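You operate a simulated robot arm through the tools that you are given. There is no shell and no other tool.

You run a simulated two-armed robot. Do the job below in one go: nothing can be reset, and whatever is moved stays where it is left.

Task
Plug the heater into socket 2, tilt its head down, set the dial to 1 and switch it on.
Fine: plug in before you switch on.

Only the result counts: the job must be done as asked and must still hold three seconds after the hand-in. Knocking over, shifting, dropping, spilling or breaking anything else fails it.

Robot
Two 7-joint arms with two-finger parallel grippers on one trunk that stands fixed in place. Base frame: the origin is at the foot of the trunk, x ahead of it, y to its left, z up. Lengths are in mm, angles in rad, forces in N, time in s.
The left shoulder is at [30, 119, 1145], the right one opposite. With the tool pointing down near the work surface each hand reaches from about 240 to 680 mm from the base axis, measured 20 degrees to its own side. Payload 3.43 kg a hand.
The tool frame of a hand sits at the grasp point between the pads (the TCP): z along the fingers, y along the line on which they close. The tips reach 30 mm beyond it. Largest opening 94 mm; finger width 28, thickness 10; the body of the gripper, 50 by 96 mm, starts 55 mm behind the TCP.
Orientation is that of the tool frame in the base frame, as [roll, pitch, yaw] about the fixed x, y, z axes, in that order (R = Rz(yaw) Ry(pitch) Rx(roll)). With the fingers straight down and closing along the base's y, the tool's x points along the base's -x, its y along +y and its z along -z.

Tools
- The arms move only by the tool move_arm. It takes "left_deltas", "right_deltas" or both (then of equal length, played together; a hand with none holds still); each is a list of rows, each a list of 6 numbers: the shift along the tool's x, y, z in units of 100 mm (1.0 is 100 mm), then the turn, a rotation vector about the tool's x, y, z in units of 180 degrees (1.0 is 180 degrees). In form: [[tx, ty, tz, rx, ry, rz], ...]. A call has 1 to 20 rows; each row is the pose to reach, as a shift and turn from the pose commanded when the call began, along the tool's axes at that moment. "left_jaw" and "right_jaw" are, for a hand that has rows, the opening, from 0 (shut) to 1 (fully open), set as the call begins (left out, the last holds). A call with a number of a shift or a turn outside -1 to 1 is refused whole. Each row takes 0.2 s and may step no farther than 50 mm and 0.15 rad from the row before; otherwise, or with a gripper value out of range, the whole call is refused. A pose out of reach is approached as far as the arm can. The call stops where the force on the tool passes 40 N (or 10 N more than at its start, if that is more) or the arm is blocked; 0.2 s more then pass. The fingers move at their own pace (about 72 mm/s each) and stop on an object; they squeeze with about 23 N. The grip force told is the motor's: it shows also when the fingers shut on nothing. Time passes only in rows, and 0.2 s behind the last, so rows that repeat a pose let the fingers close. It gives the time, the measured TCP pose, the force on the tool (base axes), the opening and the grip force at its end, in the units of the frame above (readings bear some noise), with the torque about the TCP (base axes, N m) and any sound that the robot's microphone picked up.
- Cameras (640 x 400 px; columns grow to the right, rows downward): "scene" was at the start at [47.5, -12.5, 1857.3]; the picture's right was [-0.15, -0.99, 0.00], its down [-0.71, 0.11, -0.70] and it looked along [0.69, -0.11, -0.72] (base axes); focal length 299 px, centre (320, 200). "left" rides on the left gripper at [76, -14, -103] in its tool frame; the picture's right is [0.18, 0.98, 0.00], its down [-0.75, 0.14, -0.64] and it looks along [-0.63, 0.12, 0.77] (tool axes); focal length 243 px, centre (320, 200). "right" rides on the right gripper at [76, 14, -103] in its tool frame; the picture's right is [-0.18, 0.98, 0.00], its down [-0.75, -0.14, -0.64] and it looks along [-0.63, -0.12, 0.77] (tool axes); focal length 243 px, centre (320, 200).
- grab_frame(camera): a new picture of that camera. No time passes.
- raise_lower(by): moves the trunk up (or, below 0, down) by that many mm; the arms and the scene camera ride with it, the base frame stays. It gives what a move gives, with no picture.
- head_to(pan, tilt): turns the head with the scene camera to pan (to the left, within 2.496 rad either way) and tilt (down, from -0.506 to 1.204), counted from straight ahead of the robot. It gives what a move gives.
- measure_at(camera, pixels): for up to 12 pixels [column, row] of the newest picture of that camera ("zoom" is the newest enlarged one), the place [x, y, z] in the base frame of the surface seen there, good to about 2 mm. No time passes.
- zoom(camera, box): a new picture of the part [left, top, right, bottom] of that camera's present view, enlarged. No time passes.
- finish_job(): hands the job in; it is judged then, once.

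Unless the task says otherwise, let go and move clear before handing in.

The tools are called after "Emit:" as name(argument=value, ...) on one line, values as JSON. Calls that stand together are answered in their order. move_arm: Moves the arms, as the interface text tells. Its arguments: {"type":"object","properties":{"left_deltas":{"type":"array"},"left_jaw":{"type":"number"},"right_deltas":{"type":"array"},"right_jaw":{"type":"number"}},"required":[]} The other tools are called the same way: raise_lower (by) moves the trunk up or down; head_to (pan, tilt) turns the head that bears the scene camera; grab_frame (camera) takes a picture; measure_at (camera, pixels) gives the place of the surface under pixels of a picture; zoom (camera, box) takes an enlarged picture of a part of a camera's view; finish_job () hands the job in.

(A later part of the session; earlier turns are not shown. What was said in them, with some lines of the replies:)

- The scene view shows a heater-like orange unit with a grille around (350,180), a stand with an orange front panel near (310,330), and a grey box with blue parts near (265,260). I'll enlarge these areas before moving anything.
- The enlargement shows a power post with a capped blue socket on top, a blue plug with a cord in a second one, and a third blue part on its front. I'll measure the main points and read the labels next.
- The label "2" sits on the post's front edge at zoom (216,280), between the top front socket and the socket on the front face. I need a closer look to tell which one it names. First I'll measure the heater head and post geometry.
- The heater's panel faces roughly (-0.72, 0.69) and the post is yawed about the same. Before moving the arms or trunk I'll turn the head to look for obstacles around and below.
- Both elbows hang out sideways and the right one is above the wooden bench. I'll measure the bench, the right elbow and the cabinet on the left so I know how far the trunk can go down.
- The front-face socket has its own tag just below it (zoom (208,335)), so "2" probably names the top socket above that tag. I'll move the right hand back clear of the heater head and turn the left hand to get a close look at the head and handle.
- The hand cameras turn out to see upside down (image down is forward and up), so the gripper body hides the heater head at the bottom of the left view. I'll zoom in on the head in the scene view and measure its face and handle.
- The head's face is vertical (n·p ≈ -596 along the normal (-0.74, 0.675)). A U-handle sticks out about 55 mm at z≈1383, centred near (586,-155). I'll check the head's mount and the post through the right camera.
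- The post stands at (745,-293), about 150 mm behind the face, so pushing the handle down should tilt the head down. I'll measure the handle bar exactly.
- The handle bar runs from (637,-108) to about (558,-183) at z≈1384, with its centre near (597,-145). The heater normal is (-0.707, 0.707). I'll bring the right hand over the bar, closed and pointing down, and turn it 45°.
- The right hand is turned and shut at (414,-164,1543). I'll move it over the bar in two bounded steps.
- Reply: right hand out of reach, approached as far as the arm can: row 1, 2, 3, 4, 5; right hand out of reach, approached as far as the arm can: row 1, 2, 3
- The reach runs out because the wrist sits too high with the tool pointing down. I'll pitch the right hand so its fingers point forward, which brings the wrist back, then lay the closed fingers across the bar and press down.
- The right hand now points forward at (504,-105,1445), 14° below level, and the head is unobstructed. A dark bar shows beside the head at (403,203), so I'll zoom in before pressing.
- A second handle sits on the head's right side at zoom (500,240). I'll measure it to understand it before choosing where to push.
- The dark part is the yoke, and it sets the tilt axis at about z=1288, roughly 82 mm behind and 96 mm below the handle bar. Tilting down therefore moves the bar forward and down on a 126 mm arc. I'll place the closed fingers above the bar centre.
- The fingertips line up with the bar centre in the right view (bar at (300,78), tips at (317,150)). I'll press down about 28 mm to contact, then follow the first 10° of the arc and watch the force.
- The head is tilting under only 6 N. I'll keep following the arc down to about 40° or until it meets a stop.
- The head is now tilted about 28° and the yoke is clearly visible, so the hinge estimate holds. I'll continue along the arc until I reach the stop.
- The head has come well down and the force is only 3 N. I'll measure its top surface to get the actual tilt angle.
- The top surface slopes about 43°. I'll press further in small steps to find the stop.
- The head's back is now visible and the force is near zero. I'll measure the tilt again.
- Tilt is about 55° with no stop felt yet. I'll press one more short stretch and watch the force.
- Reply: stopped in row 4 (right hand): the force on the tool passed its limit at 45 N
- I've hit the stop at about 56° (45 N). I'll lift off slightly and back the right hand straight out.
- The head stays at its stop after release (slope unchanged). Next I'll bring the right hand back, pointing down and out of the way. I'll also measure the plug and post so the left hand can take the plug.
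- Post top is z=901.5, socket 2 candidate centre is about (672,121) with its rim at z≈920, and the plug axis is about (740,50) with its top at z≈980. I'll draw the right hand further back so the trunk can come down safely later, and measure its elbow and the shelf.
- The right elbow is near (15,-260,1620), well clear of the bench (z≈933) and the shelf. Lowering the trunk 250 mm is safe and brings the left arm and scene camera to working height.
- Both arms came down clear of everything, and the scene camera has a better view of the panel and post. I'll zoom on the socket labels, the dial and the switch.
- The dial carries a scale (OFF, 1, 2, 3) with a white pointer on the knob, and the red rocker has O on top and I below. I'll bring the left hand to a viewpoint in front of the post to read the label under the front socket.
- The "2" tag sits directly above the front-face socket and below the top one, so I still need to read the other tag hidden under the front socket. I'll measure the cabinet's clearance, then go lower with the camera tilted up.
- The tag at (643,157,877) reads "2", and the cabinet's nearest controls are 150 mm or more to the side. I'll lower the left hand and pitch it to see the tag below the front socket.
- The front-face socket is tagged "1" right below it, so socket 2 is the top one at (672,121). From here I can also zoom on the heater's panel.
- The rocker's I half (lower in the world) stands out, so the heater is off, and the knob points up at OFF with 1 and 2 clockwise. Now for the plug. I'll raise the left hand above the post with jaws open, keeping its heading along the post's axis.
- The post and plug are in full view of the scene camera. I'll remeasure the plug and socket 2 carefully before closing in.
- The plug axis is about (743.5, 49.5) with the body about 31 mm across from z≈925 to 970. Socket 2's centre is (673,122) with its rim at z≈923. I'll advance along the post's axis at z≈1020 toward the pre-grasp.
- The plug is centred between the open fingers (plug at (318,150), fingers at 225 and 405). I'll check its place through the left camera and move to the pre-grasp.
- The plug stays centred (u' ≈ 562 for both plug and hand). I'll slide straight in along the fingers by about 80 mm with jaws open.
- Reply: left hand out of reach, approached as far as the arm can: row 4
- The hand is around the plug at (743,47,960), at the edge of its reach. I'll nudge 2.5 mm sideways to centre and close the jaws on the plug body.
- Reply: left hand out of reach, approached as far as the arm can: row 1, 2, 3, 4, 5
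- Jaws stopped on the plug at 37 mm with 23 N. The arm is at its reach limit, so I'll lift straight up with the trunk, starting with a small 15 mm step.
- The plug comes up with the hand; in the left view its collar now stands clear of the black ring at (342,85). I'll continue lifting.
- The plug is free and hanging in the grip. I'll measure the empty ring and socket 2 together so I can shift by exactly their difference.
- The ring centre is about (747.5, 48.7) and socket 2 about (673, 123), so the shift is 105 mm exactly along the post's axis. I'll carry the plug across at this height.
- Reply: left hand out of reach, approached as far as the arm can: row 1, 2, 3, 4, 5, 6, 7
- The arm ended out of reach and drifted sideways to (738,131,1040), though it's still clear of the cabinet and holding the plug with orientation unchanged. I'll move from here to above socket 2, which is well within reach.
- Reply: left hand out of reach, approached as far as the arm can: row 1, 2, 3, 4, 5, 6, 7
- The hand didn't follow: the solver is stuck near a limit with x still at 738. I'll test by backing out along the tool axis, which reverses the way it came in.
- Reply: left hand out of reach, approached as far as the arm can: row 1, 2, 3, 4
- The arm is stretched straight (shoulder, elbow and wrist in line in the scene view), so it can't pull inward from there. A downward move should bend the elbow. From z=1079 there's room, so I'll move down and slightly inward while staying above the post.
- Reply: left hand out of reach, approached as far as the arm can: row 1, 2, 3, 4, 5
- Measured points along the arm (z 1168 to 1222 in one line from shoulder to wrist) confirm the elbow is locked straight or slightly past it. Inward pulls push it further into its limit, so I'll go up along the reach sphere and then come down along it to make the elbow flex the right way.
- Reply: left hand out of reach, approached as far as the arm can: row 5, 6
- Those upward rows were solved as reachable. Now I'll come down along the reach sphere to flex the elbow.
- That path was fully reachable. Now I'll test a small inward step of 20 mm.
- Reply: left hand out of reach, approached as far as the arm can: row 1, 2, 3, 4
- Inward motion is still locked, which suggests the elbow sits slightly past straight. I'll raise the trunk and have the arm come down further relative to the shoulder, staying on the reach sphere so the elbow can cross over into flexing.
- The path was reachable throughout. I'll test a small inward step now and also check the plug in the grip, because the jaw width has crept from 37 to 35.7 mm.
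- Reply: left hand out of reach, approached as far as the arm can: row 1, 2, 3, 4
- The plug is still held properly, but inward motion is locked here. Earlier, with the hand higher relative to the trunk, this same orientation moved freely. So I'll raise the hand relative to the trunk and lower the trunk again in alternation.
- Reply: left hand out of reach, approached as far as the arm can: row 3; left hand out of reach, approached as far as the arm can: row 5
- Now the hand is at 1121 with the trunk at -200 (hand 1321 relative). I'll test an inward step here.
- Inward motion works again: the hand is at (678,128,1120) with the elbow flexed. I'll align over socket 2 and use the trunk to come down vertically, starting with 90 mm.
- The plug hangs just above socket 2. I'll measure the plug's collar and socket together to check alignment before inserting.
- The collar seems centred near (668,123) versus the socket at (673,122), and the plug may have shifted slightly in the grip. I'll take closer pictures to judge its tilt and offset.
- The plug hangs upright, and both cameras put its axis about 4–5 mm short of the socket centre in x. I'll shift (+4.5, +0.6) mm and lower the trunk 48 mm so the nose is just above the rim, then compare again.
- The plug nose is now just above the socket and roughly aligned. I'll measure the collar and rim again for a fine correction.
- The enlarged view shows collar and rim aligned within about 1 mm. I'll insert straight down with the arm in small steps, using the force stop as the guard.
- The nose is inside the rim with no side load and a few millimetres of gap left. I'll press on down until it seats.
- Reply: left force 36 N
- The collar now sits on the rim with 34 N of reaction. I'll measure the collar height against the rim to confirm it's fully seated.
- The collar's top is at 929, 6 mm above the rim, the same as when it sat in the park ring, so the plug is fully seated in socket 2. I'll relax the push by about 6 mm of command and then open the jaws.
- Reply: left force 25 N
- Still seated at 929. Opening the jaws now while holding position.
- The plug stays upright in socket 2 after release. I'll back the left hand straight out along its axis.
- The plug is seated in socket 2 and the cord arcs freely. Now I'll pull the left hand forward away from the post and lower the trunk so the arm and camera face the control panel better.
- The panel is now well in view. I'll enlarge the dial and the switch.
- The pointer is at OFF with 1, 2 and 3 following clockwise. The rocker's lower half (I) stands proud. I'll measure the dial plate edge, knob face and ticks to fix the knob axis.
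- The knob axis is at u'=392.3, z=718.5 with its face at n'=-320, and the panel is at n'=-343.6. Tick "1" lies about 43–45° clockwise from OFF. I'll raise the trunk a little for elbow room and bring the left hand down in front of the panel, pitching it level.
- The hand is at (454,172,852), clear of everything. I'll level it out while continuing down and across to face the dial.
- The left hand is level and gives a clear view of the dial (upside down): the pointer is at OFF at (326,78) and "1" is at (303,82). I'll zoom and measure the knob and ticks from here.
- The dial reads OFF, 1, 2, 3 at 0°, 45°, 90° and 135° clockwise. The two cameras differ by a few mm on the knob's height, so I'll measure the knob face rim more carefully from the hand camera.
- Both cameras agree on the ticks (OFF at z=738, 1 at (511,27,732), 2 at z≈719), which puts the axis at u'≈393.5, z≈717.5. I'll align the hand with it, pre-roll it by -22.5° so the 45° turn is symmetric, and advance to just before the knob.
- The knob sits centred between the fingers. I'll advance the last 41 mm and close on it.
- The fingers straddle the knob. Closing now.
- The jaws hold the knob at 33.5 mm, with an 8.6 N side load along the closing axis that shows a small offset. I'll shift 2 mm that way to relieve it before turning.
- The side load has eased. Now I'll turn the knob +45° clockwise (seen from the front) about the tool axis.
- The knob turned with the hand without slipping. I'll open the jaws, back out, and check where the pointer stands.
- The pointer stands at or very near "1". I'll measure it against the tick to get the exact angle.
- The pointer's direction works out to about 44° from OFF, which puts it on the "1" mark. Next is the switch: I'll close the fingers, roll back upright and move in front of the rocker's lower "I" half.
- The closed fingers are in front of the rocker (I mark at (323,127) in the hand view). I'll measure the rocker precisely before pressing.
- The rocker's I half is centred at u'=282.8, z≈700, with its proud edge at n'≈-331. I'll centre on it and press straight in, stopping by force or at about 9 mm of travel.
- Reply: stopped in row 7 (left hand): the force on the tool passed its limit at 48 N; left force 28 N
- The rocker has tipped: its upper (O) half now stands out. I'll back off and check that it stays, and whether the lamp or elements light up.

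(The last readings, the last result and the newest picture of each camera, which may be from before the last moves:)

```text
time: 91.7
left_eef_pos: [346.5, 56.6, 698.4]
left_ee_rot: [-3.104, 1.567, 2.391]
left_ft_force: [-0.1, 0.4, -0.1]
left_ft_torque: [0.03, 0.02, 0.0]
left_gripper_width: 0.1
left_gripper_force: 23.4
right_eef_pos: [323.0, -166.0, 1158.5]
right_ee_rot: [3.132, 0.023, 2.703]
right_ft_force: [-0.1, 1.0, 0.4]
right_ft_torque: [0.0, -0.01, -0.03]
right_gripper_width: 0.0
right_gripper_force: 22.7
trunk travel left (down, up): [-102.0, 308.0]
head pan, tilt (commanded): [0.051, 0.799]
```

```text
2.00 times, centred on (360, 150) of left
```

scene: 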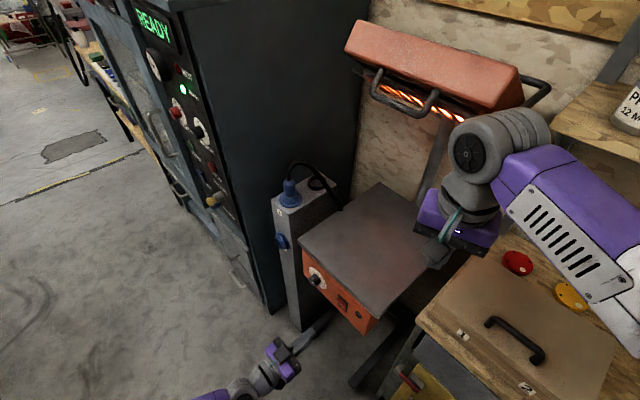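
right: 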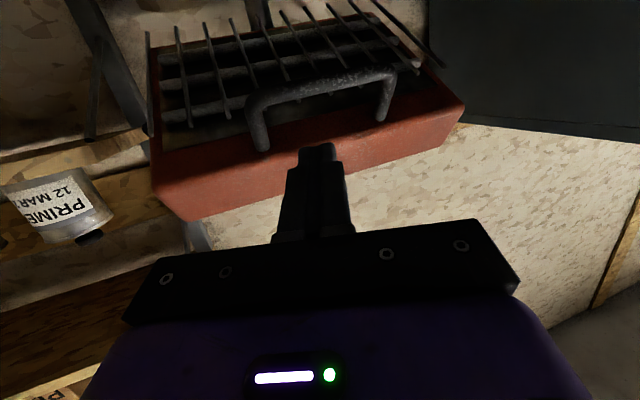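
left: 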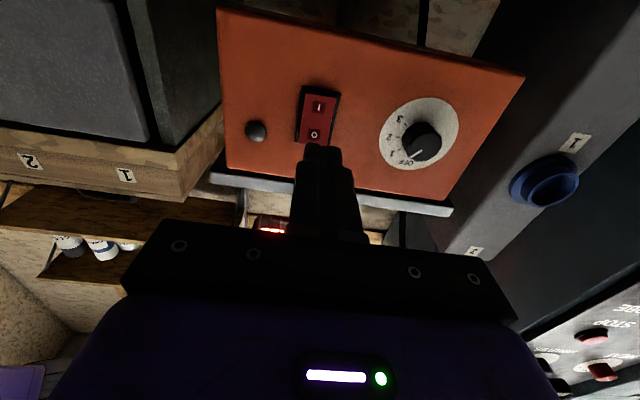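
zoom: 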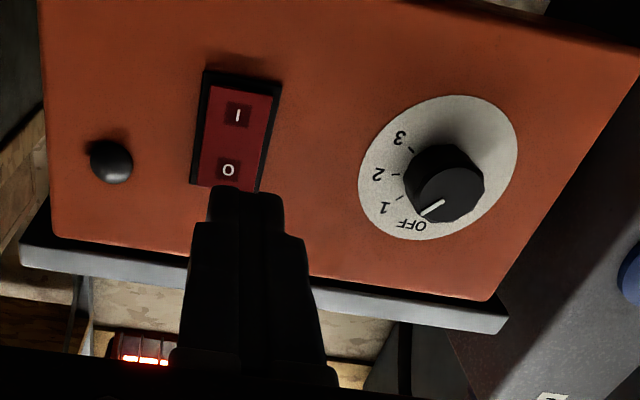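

The heater's elements are glowing red, so it is plugged in and on. I'll double-check the dial pointer more carefully from here.

Emit:
zoom(camera="left", box=[375, 95, 465, 175])

Emit:
zoom(camera="scene", box=[302, 260, 330, 288])

Emit:
zoom(camera="scene", box=[340, 10, 560, 140])

```text
5.00 times, centred on (420, 135) of left
```

zoom: 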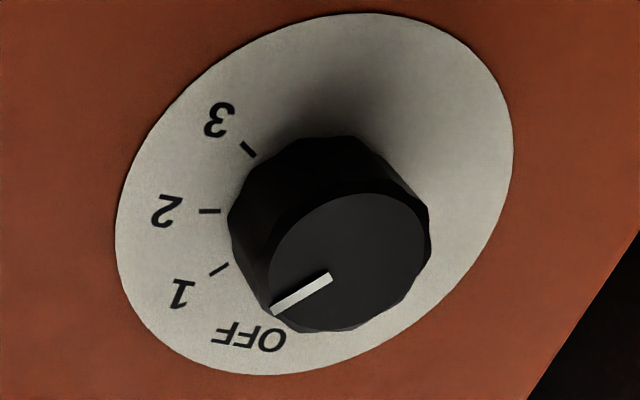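

```text
14.29 times, centred on (316, 274) of scene
```

zoom: 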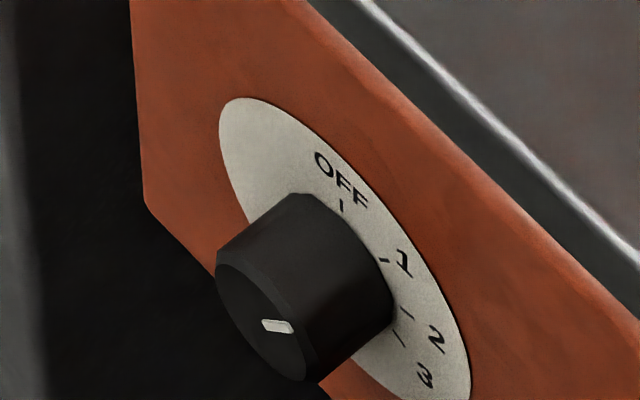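

```text
2.91 times, centred on (450, 75) of scene
```

zoom: 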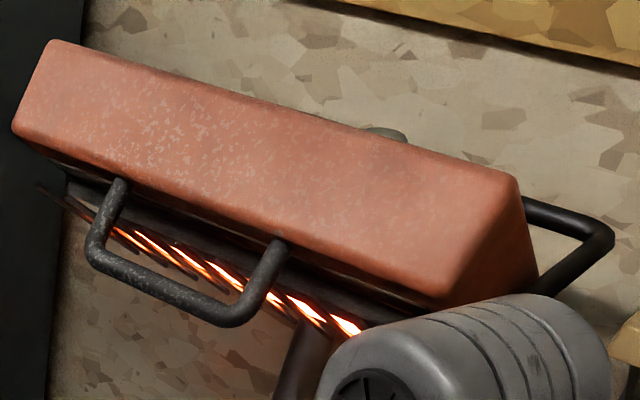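

The tick marks work out to 40° spacing (both close views give 40°, 80° and 120°), so my 45° turn left the pointer about 5° past "1". I'll go back and trim it by 5° to sit on the mark.

Emit:
move_arm(left_deltas=[[-0.05, 0.25, 0, 0, 0, 0], [-0.1, 0.5, 0, 0, 0, 0], [-0.15, 0.75, 0, 0, 0, 0], [-0.185, 1.0, 0, 0, 0, 0], [-0.185, 1.0, 0, 0, 0, 0]], left_jaw=0.7)

Emit:
move_arm(left_deltas=[[0, 0.05, 0.1, 0, 0, 0], [0, 0.1, 0.2, 0, 0, 0], [0, 0.1, 0.2, 0, 0, 0]])

Emit:
grab_frame(camera="left")

Emit:
zoom(camera="left", box=[270, 20, 380, 120])

```text
time: 92.9
left_eef_pos: [419.5, 125.6, 715.2]
left_ee_rot: [-3.133, 1.567, 2.362]
left_ft_force: [0.3, -0.1, 0.1]
left_ft_torque: [-0.01, -0.01, 0.0]
left_gripper_width: 65.6
left_gripper_force: 0.0
right_eef_pos: [322.7, -166.6, 1158.7]
right_ee_rot: [3.131, 0.024, 2.704]
right_ft_force: [0.2, -0.2, -0.8]
right_ft_torque: [-0.02, -0.05, 0.01]
right_gripper_width: 0.2
right_gripper_force: 23.0
trunk travel left (down, up): [-102.0, 308.0]
head pan, tilt (commanded): [0.051, 0.799]
```

```text
time: 93.7
left_eef_pos: [439.5, 118.0, 714.1]
left_ee_rot: [-3.072, 1.567, 2.425]
left_ft_force: [-0.2, 0.4, -0.6]
left_ft_torque: [0.02, -0.05, -0.02]
left_gripper_width: 65.9
left_gripper_force: 0.1
right_eef_pos: [322.4, -164.8, 1158.7]
right_ee_rot: [3.132, 0.024, 2.702]
right_ft_force: [-0.1, -0.7, -0.9]
right_ft_torque: [-0.01, 0.0, -0.02]
right_gripper_width: 0.0
right_gripper_force: 23.1
trunk travel left (down, up): [-102.0, 308.0]
head pan, tilt (commanded): [0.051, 0.799]
```

```text
taken
```

left: 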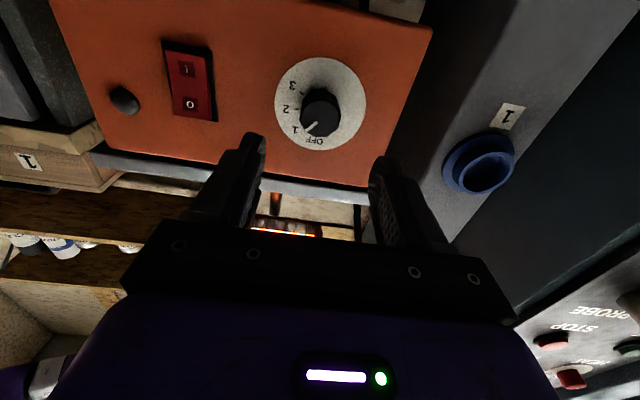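

```text
4.00 times, centred on (325, 70) of left
```

zoom: 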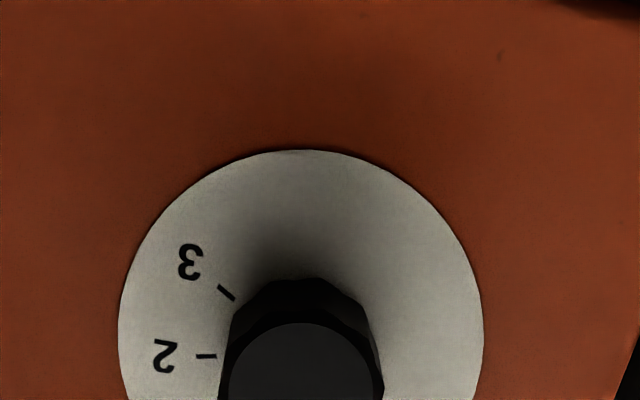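

Emit:
zoom(camera="left", box=[285, 70, 365, 150])

```text
5.00 times, centred on (325, 110) of left
```

zoom: 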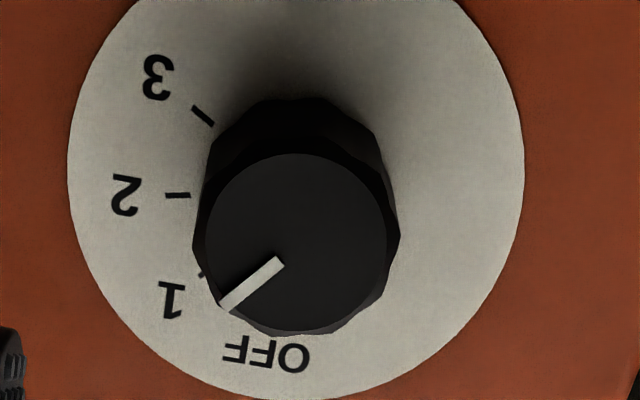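

From this nearly head-on view the pointer is at 45° (36.7° below horizontal in the image, where 40° would appear as 42°). I'll grip the knob again and turn it back 5°.

Emit:
move_arm(left_deltas=[[-0.02, 0.005, 0.2, 0, 0, 0], [-0.02, 0.005, 0.4, 0, 0, 0], [-0.02, 0.005, 0.6, 0, 0, 0], [-0.02, 0.005, 0.75, 0, 0, 0], [-0.02, 0.005, 0.83, 0, 0, 0], [-0.02, 0.005, 0.83, 0, 0, 0]])

Emit:
grab_frame(camera="left")

```text
time: 95.1
left_eef_pos: [499.0, 61.5, 717.0]
left_ee_rot: [-3.085, 1.565, 2.412]
left_ft_force: [0.5, -0.4, 0.1]
left_ft_torque: [0.02, 0.0, 0.02]
left_gripper_width: 65.7
left_gripper_force: 0.0
right_eef_pos: [322.3, -166.3, 1158.2]
right_ee_rot: [3.133, 0.024, 2.703]
right_ft_force: [0.8, 0.5, 0.5]
right_ft_torque: [-0.01, -0.02, 0.02]
right_gripper_width: 0.0
right_gripper_force: 23.5
trunk travel left (down, up): [-102.0, 308.0]
head pan, tilt (commanded): [0.051, 0.799]
```

```text
taken
```

left: 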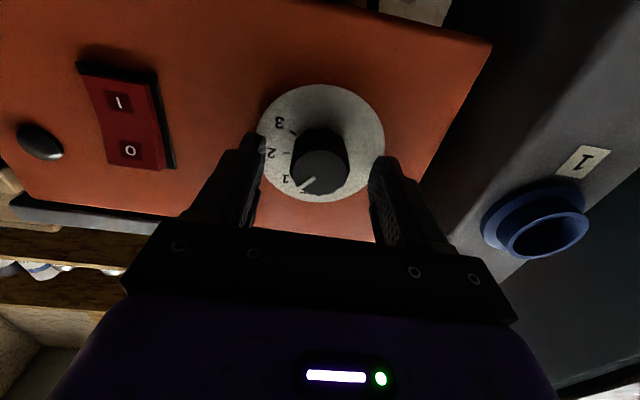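

The fingers straddle the knob again. Closing, then checking the pointer before turning.

Emit:
move_arm(left_deltas=[[0, 0, 0, 0, 0, 0], [0, 0, 0, 0, 0, 0], [0, 0, 0, 0, 0, 0], [0, 0, 0, 0, 0, 0]], left_jaw=0)

Emit:
zoom(camera="left", box=[265, 110, 375, 210])

Emit:
zoom(camera="scene", box=[302, 260, 330, 288])

```text
time: 96.1
left_eef_pos: [499.0, 60.9, 717.6]
left_ee_rot: [-3.122, 1.564, 2.374]
left_ft_force: [-1.7, -1.7, -0.7]
left_ft_torque: [-0.13, -0.12, 0.01]
left_gripper_width: 32.7
left_gripper_force: 45.1
right_eef_pos: [322.7, -166.2, 1158.4]
right_ee_rot: [3.131, 0.025, 2.703]
right_ft_force: [-0.3, 0.2, -0.4]
right_ft_torque: [0.03, -0.01, -0.02]
right_gripper_width: 0.1
right_gripper_force: 22.6
trunk travel left (down, up): [-102.0, 308.0]
head pan, tilt (commanded): [0.051, 0.799]
```

```text
4.00 times, centred on (320, 160) of left
```

zoom: 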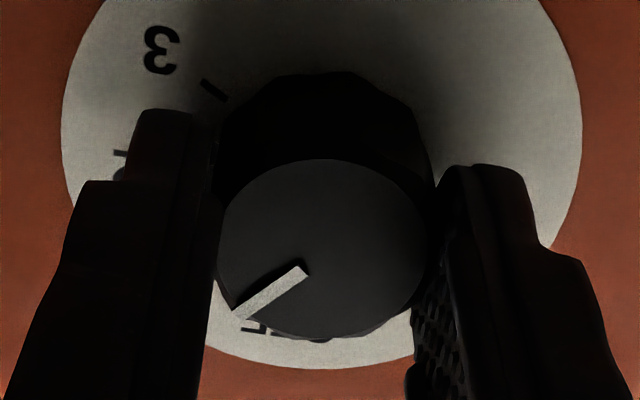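

```text
14.29 times, centred on (316, 274) of scene
```

zoom: 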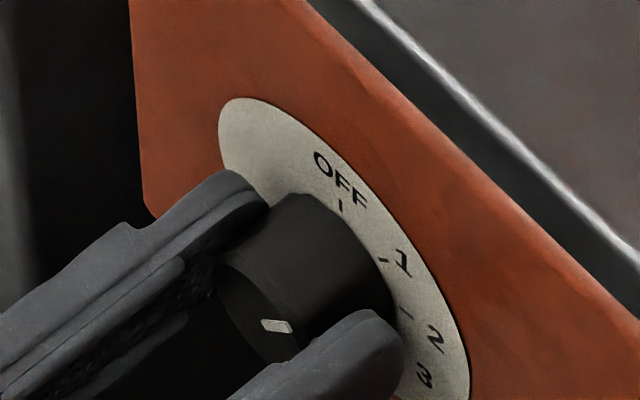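

The grip is symmetric with little side load. Turning back 5°.

Emit:
move_arm(left_deltas=[[0, 0, 0, 0, 0, -0.01], [0, 0, 0, 0, 0, -0.02], [0, 0, 0, 0, 0, -0.029], [0, 0, 0, 0, 0, -0.029], [0, 0, 0, 0, 0, -0.029]])

Emit:
move_arm(left_deltas=[[0, 0, 0, 0, 0, 0], [0, 0, 0, 0, 0, 0], [0, 0, 0, 0, 0, 0], [0, 0, 0, 0, 0, 0]], left_jaw=0.7)

Emit:
move_arm(left_deltas=[[0, 0, -0.15, 0, 0, 0], [0, 0, -0.4, 0, 0, 0], [0, 0, -0.65, 0, 0, 0], [0, 0, -0.83, 0, 0, 0], [0, 0, -0.83, 0, 0, 0]])

Emit:
grab_frame(camera="left")

Emit:
zoom(camera="left", box=[285, 70, 365, 150])

Emit:
zoom(camera="scene", box=[302, 260, 330, 288])

```text
time: 97.3
left_eef_pos: [498.2, 60.9, 715.5]
left_ee_rot: [-1.63, 1.479, -2.416]
left_ft_force: [-6.9, -0.7, -6.1]
left_ft_torque: [-0.45, -0.53, 0.1]
left_gripper_width: 33.0
left_gripper_force: 44.6
right_eef_pos: [321.6, -166.0, 1157.4]
right_ee_rot: [3.131, 0.022, 2.703]
right_ft_force: [0.3, -0.2, -0.3]
right_ft_torque: [0.0, 0.02, -0.01]
right_gripper_width: 0.1
right_gripper_force: 23.1
trunk travel left (down, up): [-102.0, 308.0]
head pan, tilt (commanded): [0.051, 0.799]
```

```text
time: 98.3
left_eef_pos: [498.6, 61.4, 717.1]
left_ee_rot: [-1.618, 1.48, -2.405]
left_ft_force: [0.1, -0.2, 0.0]
left_ft_torque: [0.01, 0.01, -0.01]
left_gripper_width: 65.9
left_gripper_force: 0.0
right_eef_pos: [323.2, -166.4, 1158.1]
right_ee_rot: [3.131, 0.025, 2.702]
right_ft_force: [-0.3, -0.6, -0.6]
right_ft_torque: [0.02, -0.02, 0.0]
right_gripper_width: 0.0
right_gripper_force: 23.1
trunk travel left (down, up): [-102.0, 308.0]
head pan, tilt (commanded): [0.051, 0.799]
```

```text
time: 99.5
left_eef_pos: [440.1, 118.2, 717.0]
left_ee_rot: [-1.621, 1.481, -2.405]
left_ft_force: [-0.1, -0.2, 0.2]
left_ft_torque: [0.0, -0.01, 0.01]
left_gripper_width: 65.9
left_gripper_force: 0.1
right_eef_pos: [322.5, -165.9, 1158.2]
right_ee_rot: [3.131, 0.025, 2.703]
right_ft_force: [0.2, 0.2, 0.8]
right_ft_torque: [-0.01, 0.02, 0.01]
right_gripper_width: 0.0
right_gripper_force: 22.6
trunk travel left (down, up): [-102.0, 308.0]
head pan, tilt (commanded): [0.051, 0.799]
```

```text
taken
```

left: 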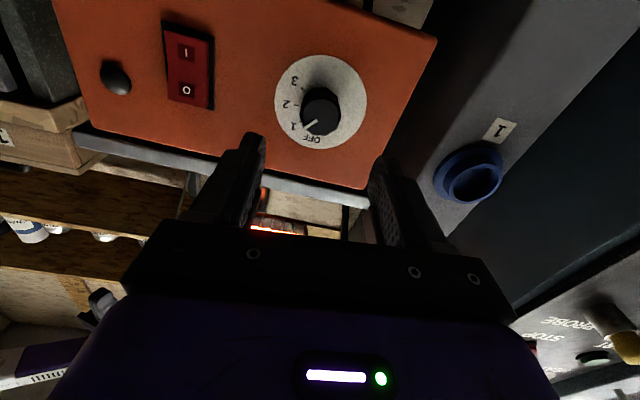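

```text
5.00 times, centred on (325, 110) of left
```

zoom: 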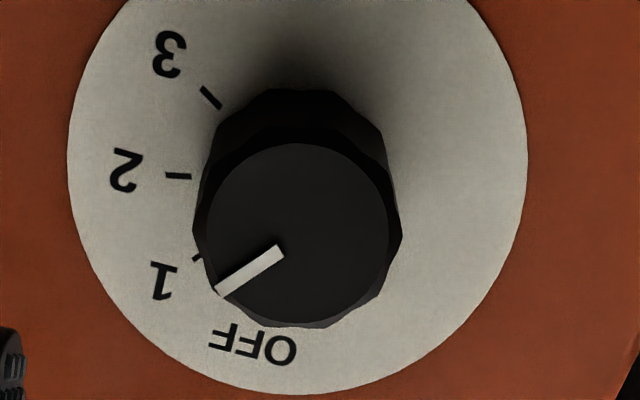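

```text
14.29 times, centred on (316, 274) of scene
```

zoom: 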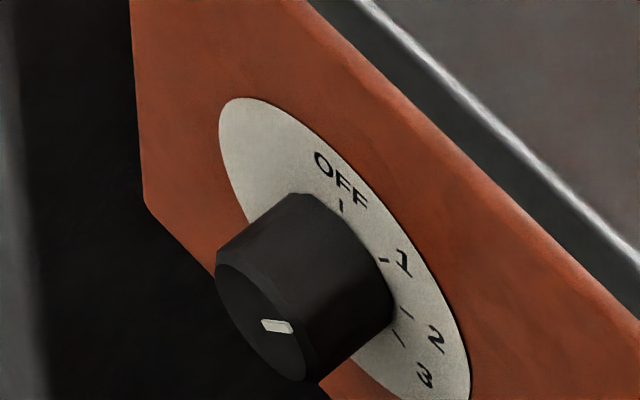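

The pointer hardly moved relative to the plate, so either the knob has a detent or my angle estimate is biased by parallax. To settle it I'll put the hand camera right on the knob's axis, where a matching pointer and tick must appear collinear.

Emit:
move_arm(left_deltas=[[-0.09, 0.035, 0.02, 0, 0, 0.01], [-0.18, 0.07, 0.05, 0, 0, 0.02], [-0.272, 0.106, 0.074, 0, 0, 0.029]], left_jaw=1)

Emit:
move_arm(left_deltas=[[0, 0, 0, 0, 0.035, 0], [0, 0, 0, 0, 0.07, 0], [0, 0, 0, 0, 0.105, 0], [0, 0, 0, 0, 0.139, 0], [0, 0, 0, 0, 0.139, 0]])

Emit:
grab_frame(camera="left")

```text
time: 100.3
left_eef_pos: [455.2, 122.0, 742.9]
left_ee_rot: [2.967, 1.567, 2.18]
left_ft_force: [-0.2, -0.1, 0.0]
left_ft_torque: [0.03, 0.02, -0.02]
left_gripper_width: 93.8
left_gripper_force: 0.0
right_eef_pos: [322.1, -165.3, 1158.5]
right_ee_rot: [3.131, 0.024, 2.701]
right_ft_force: [-0.5, -0.1, 0.3]
right_ft_torque: [0.03, 0.0, 0.0]
right_gripper_width: 0.3
right_gripper_force: 22.7
trunk travel left (down, up): [-102.0, 308.0]
head pan, tilt (commanded): [0.051, 0.799]
```

```text
time: 101.5
left_eef_pos: [453.7, 123.5, 742.4]
left_ee_rot: [-3.141, 1.127, 2.356]
left_ft_force: [0.1, -0.5, 0.5]
left_ft_torque: [0.02, -0.01, -0.03]
left_gripper_width: 94.4
left_gripper_force: 0.0
right_eef_pos: [323.0, -165.7, 1159.5]
right_ee_rot: [3.131, 0.024, 2.703]
right_ft_force: [0.0, 0.4, 0.3]
right_ft_torque: [-0.03, 0.03, 0.0]
right_gripper_width: 0.0
right_gripper_force: 22.7
trunk travel left (down, up): [-102.0, 308.0]
head pan, tilt (commanded): [0.051, 0.799]
```

```text
taken
```

left: 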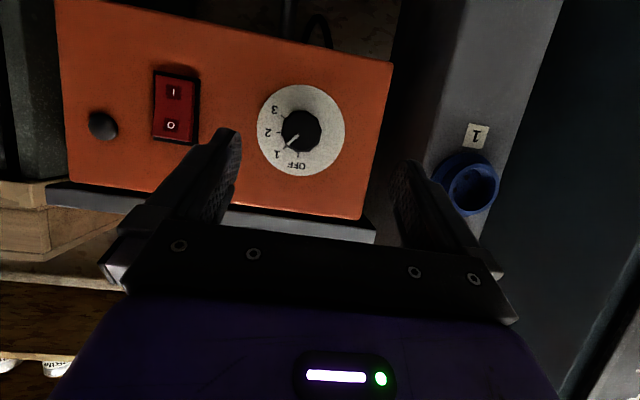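

Emit:
zoom(camera="left", box=[255, 83, 347, 177])

Emit:
zoom(camera="left", box=[275, 108, 327, 158])

```text
4.26 times, centred on (301, 130) of left
```

zoom: 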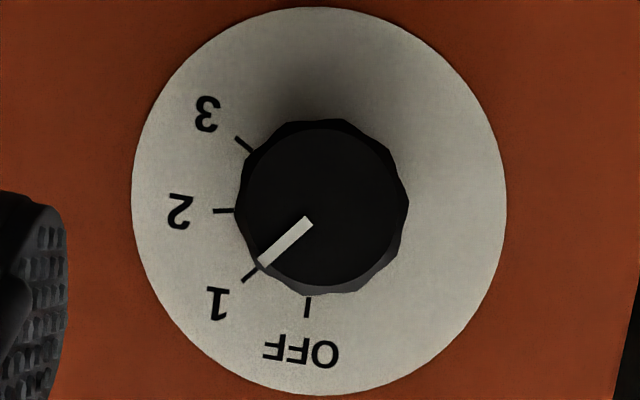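

```text
8.00 times, centred on (301, 133) of left
```

zoom: 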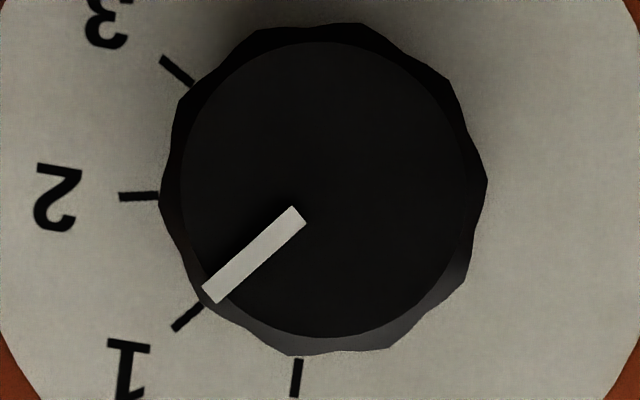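

Seen on the axis, the pointer lines up exactly with the "1" tick. I'll pull the left hand clear and do a last check of plug, head, switch and surroundings.

Emit:
move_arm(left_deltas=[[0.1, 0, -0.22, 0, 0, 0], [0.21, 0, -0.45, 0, 0, 0], [0.32, 0, -0.68, 0, 0, 0], [0.423, 0, -0.906, 0, 0, 0], [0.423, 0, -0.906, 0, 0, 0]])

Emit:
grab_frame(camera="scene")

Emit:
zoom(camera="scene", box=[260, 150, 350, 240])

Emit:
zoom(camera="scene", box=[290, 250, 370, 330])

Emit:
zoom(camera="scene", box=[330, 0, 570, 140])

Emit:
measure_at(camera="scene", pixels=[[304, 245], [380, 186], [373, 330], [290, 190], [300, 200], [420, 60]])

```text
time: 102.7
left_eef_pos: [384.8, 194.2, 744.9]
left_ee_rot: [-3.14, 1.128, 2.357]
left_ft_force: [0.2, 0.7, -0.1]
left_ft_torque: [-0.02, 0.0, 0.02]
left_gripper_width: 94.4
left_gripper_force: 0.2
right_eef_pos: [322.0, -166.4, 1158.3]
right_ee_rot: [3.131, 0.025, 2.703]
right_ft_force: [0.9, 0.1, -0.6]
right_ft_torque: [0.0, 0.0, 0.02]
right_gripper_width: 0.0
right_gripper_force: 23.3
trunk travel left (down, up): [-102.0, 308.0]
head pan, tilt (commanded): [0.051, 0.799]
```

```text
taken
```

scene: 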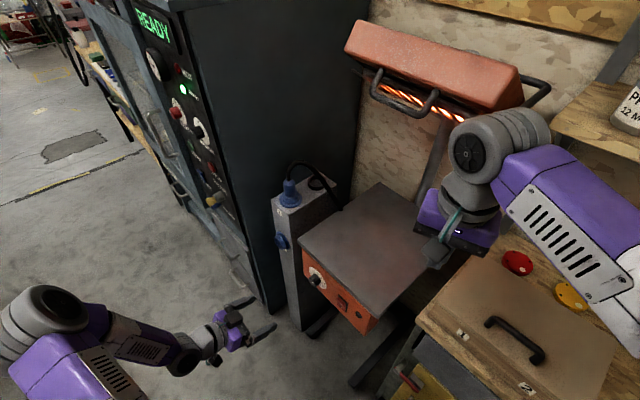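

```text
4.44 times, centred on (305, 195) of scene
```

zoom: 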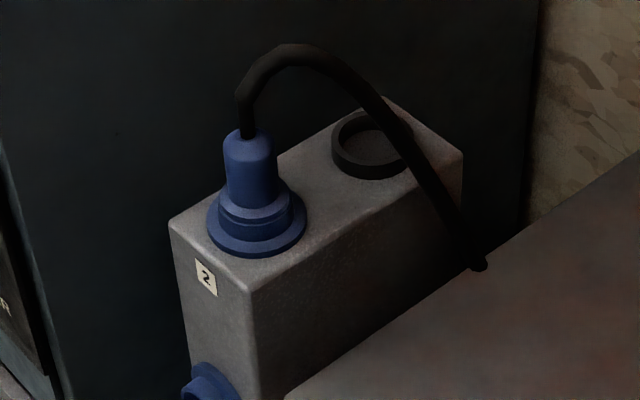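

```text
5.00 times, centred on (330, 290) of scene
```

zoom: 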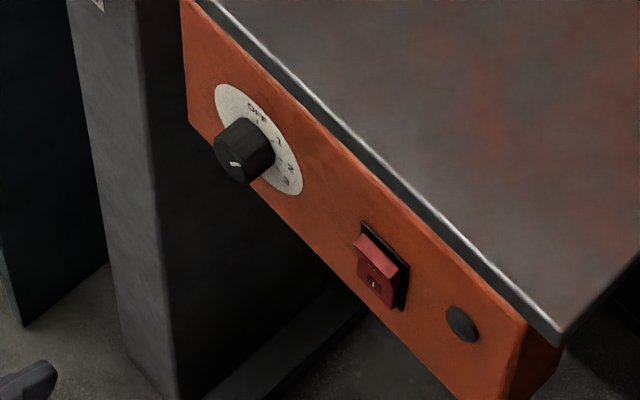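

```text
2.67 times, centred on (450, 70) of scene
```

zoom: 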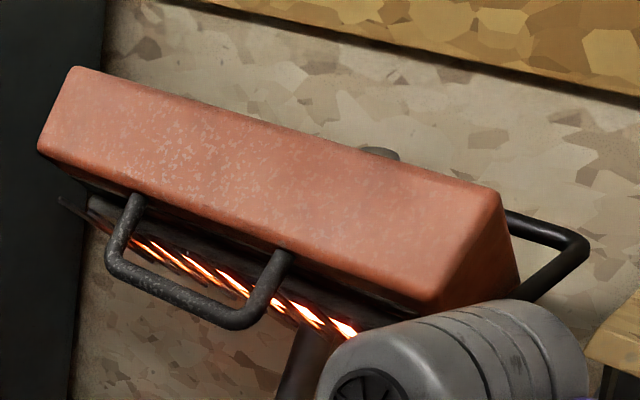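

```text
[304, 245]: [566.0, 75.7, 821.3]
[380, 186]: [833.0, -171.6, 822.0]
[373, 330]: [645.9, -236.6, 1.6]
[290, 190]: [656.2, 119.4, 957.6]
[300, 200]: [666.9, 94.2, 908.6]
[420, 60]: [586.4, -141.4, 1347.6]
```

All parts check out. The plug is seated in socket 2 (tag "2" right below it), the head is tilted down at its stop, and the dial pointer is on "1". The rocker is on I with the elements glowing, and both hands are clear. Handing in.

Emit:
finish_job()

```text
The job is handed in.
```

The job is done and handed in. The heater is plugged into socket 2, its head is tilted down, the dial is at 1, and it is switched on. I plugged it in before switching it on.

- **Plug:** it is in the top socket on the post, which carries the "2" tag. It is fully seated, standing at the same height above the rim as it did in its holder.
- **Head:** it is tilted down about 56°, to its stop, and stayed there after I let go.
- **Dial:** the pointer lines up with the "1" mark when viewed straight on. I first turned it 45°, thought that was about 5° too far, and tried to turn it back. The pointer hardly moved, and the straight-on view then showed it was on the mark.
- **Switch:** I pressed the "I" side in; it held, and the heating elements are glowing red.

While I was carrying the plug, the left arm locked up at full stretch and drifted sideways with the plug in hand. I freed it before inserting the plug, and the pictures show nothing else knocked or moved. Both hands were clear of the heater and post when I handed in.
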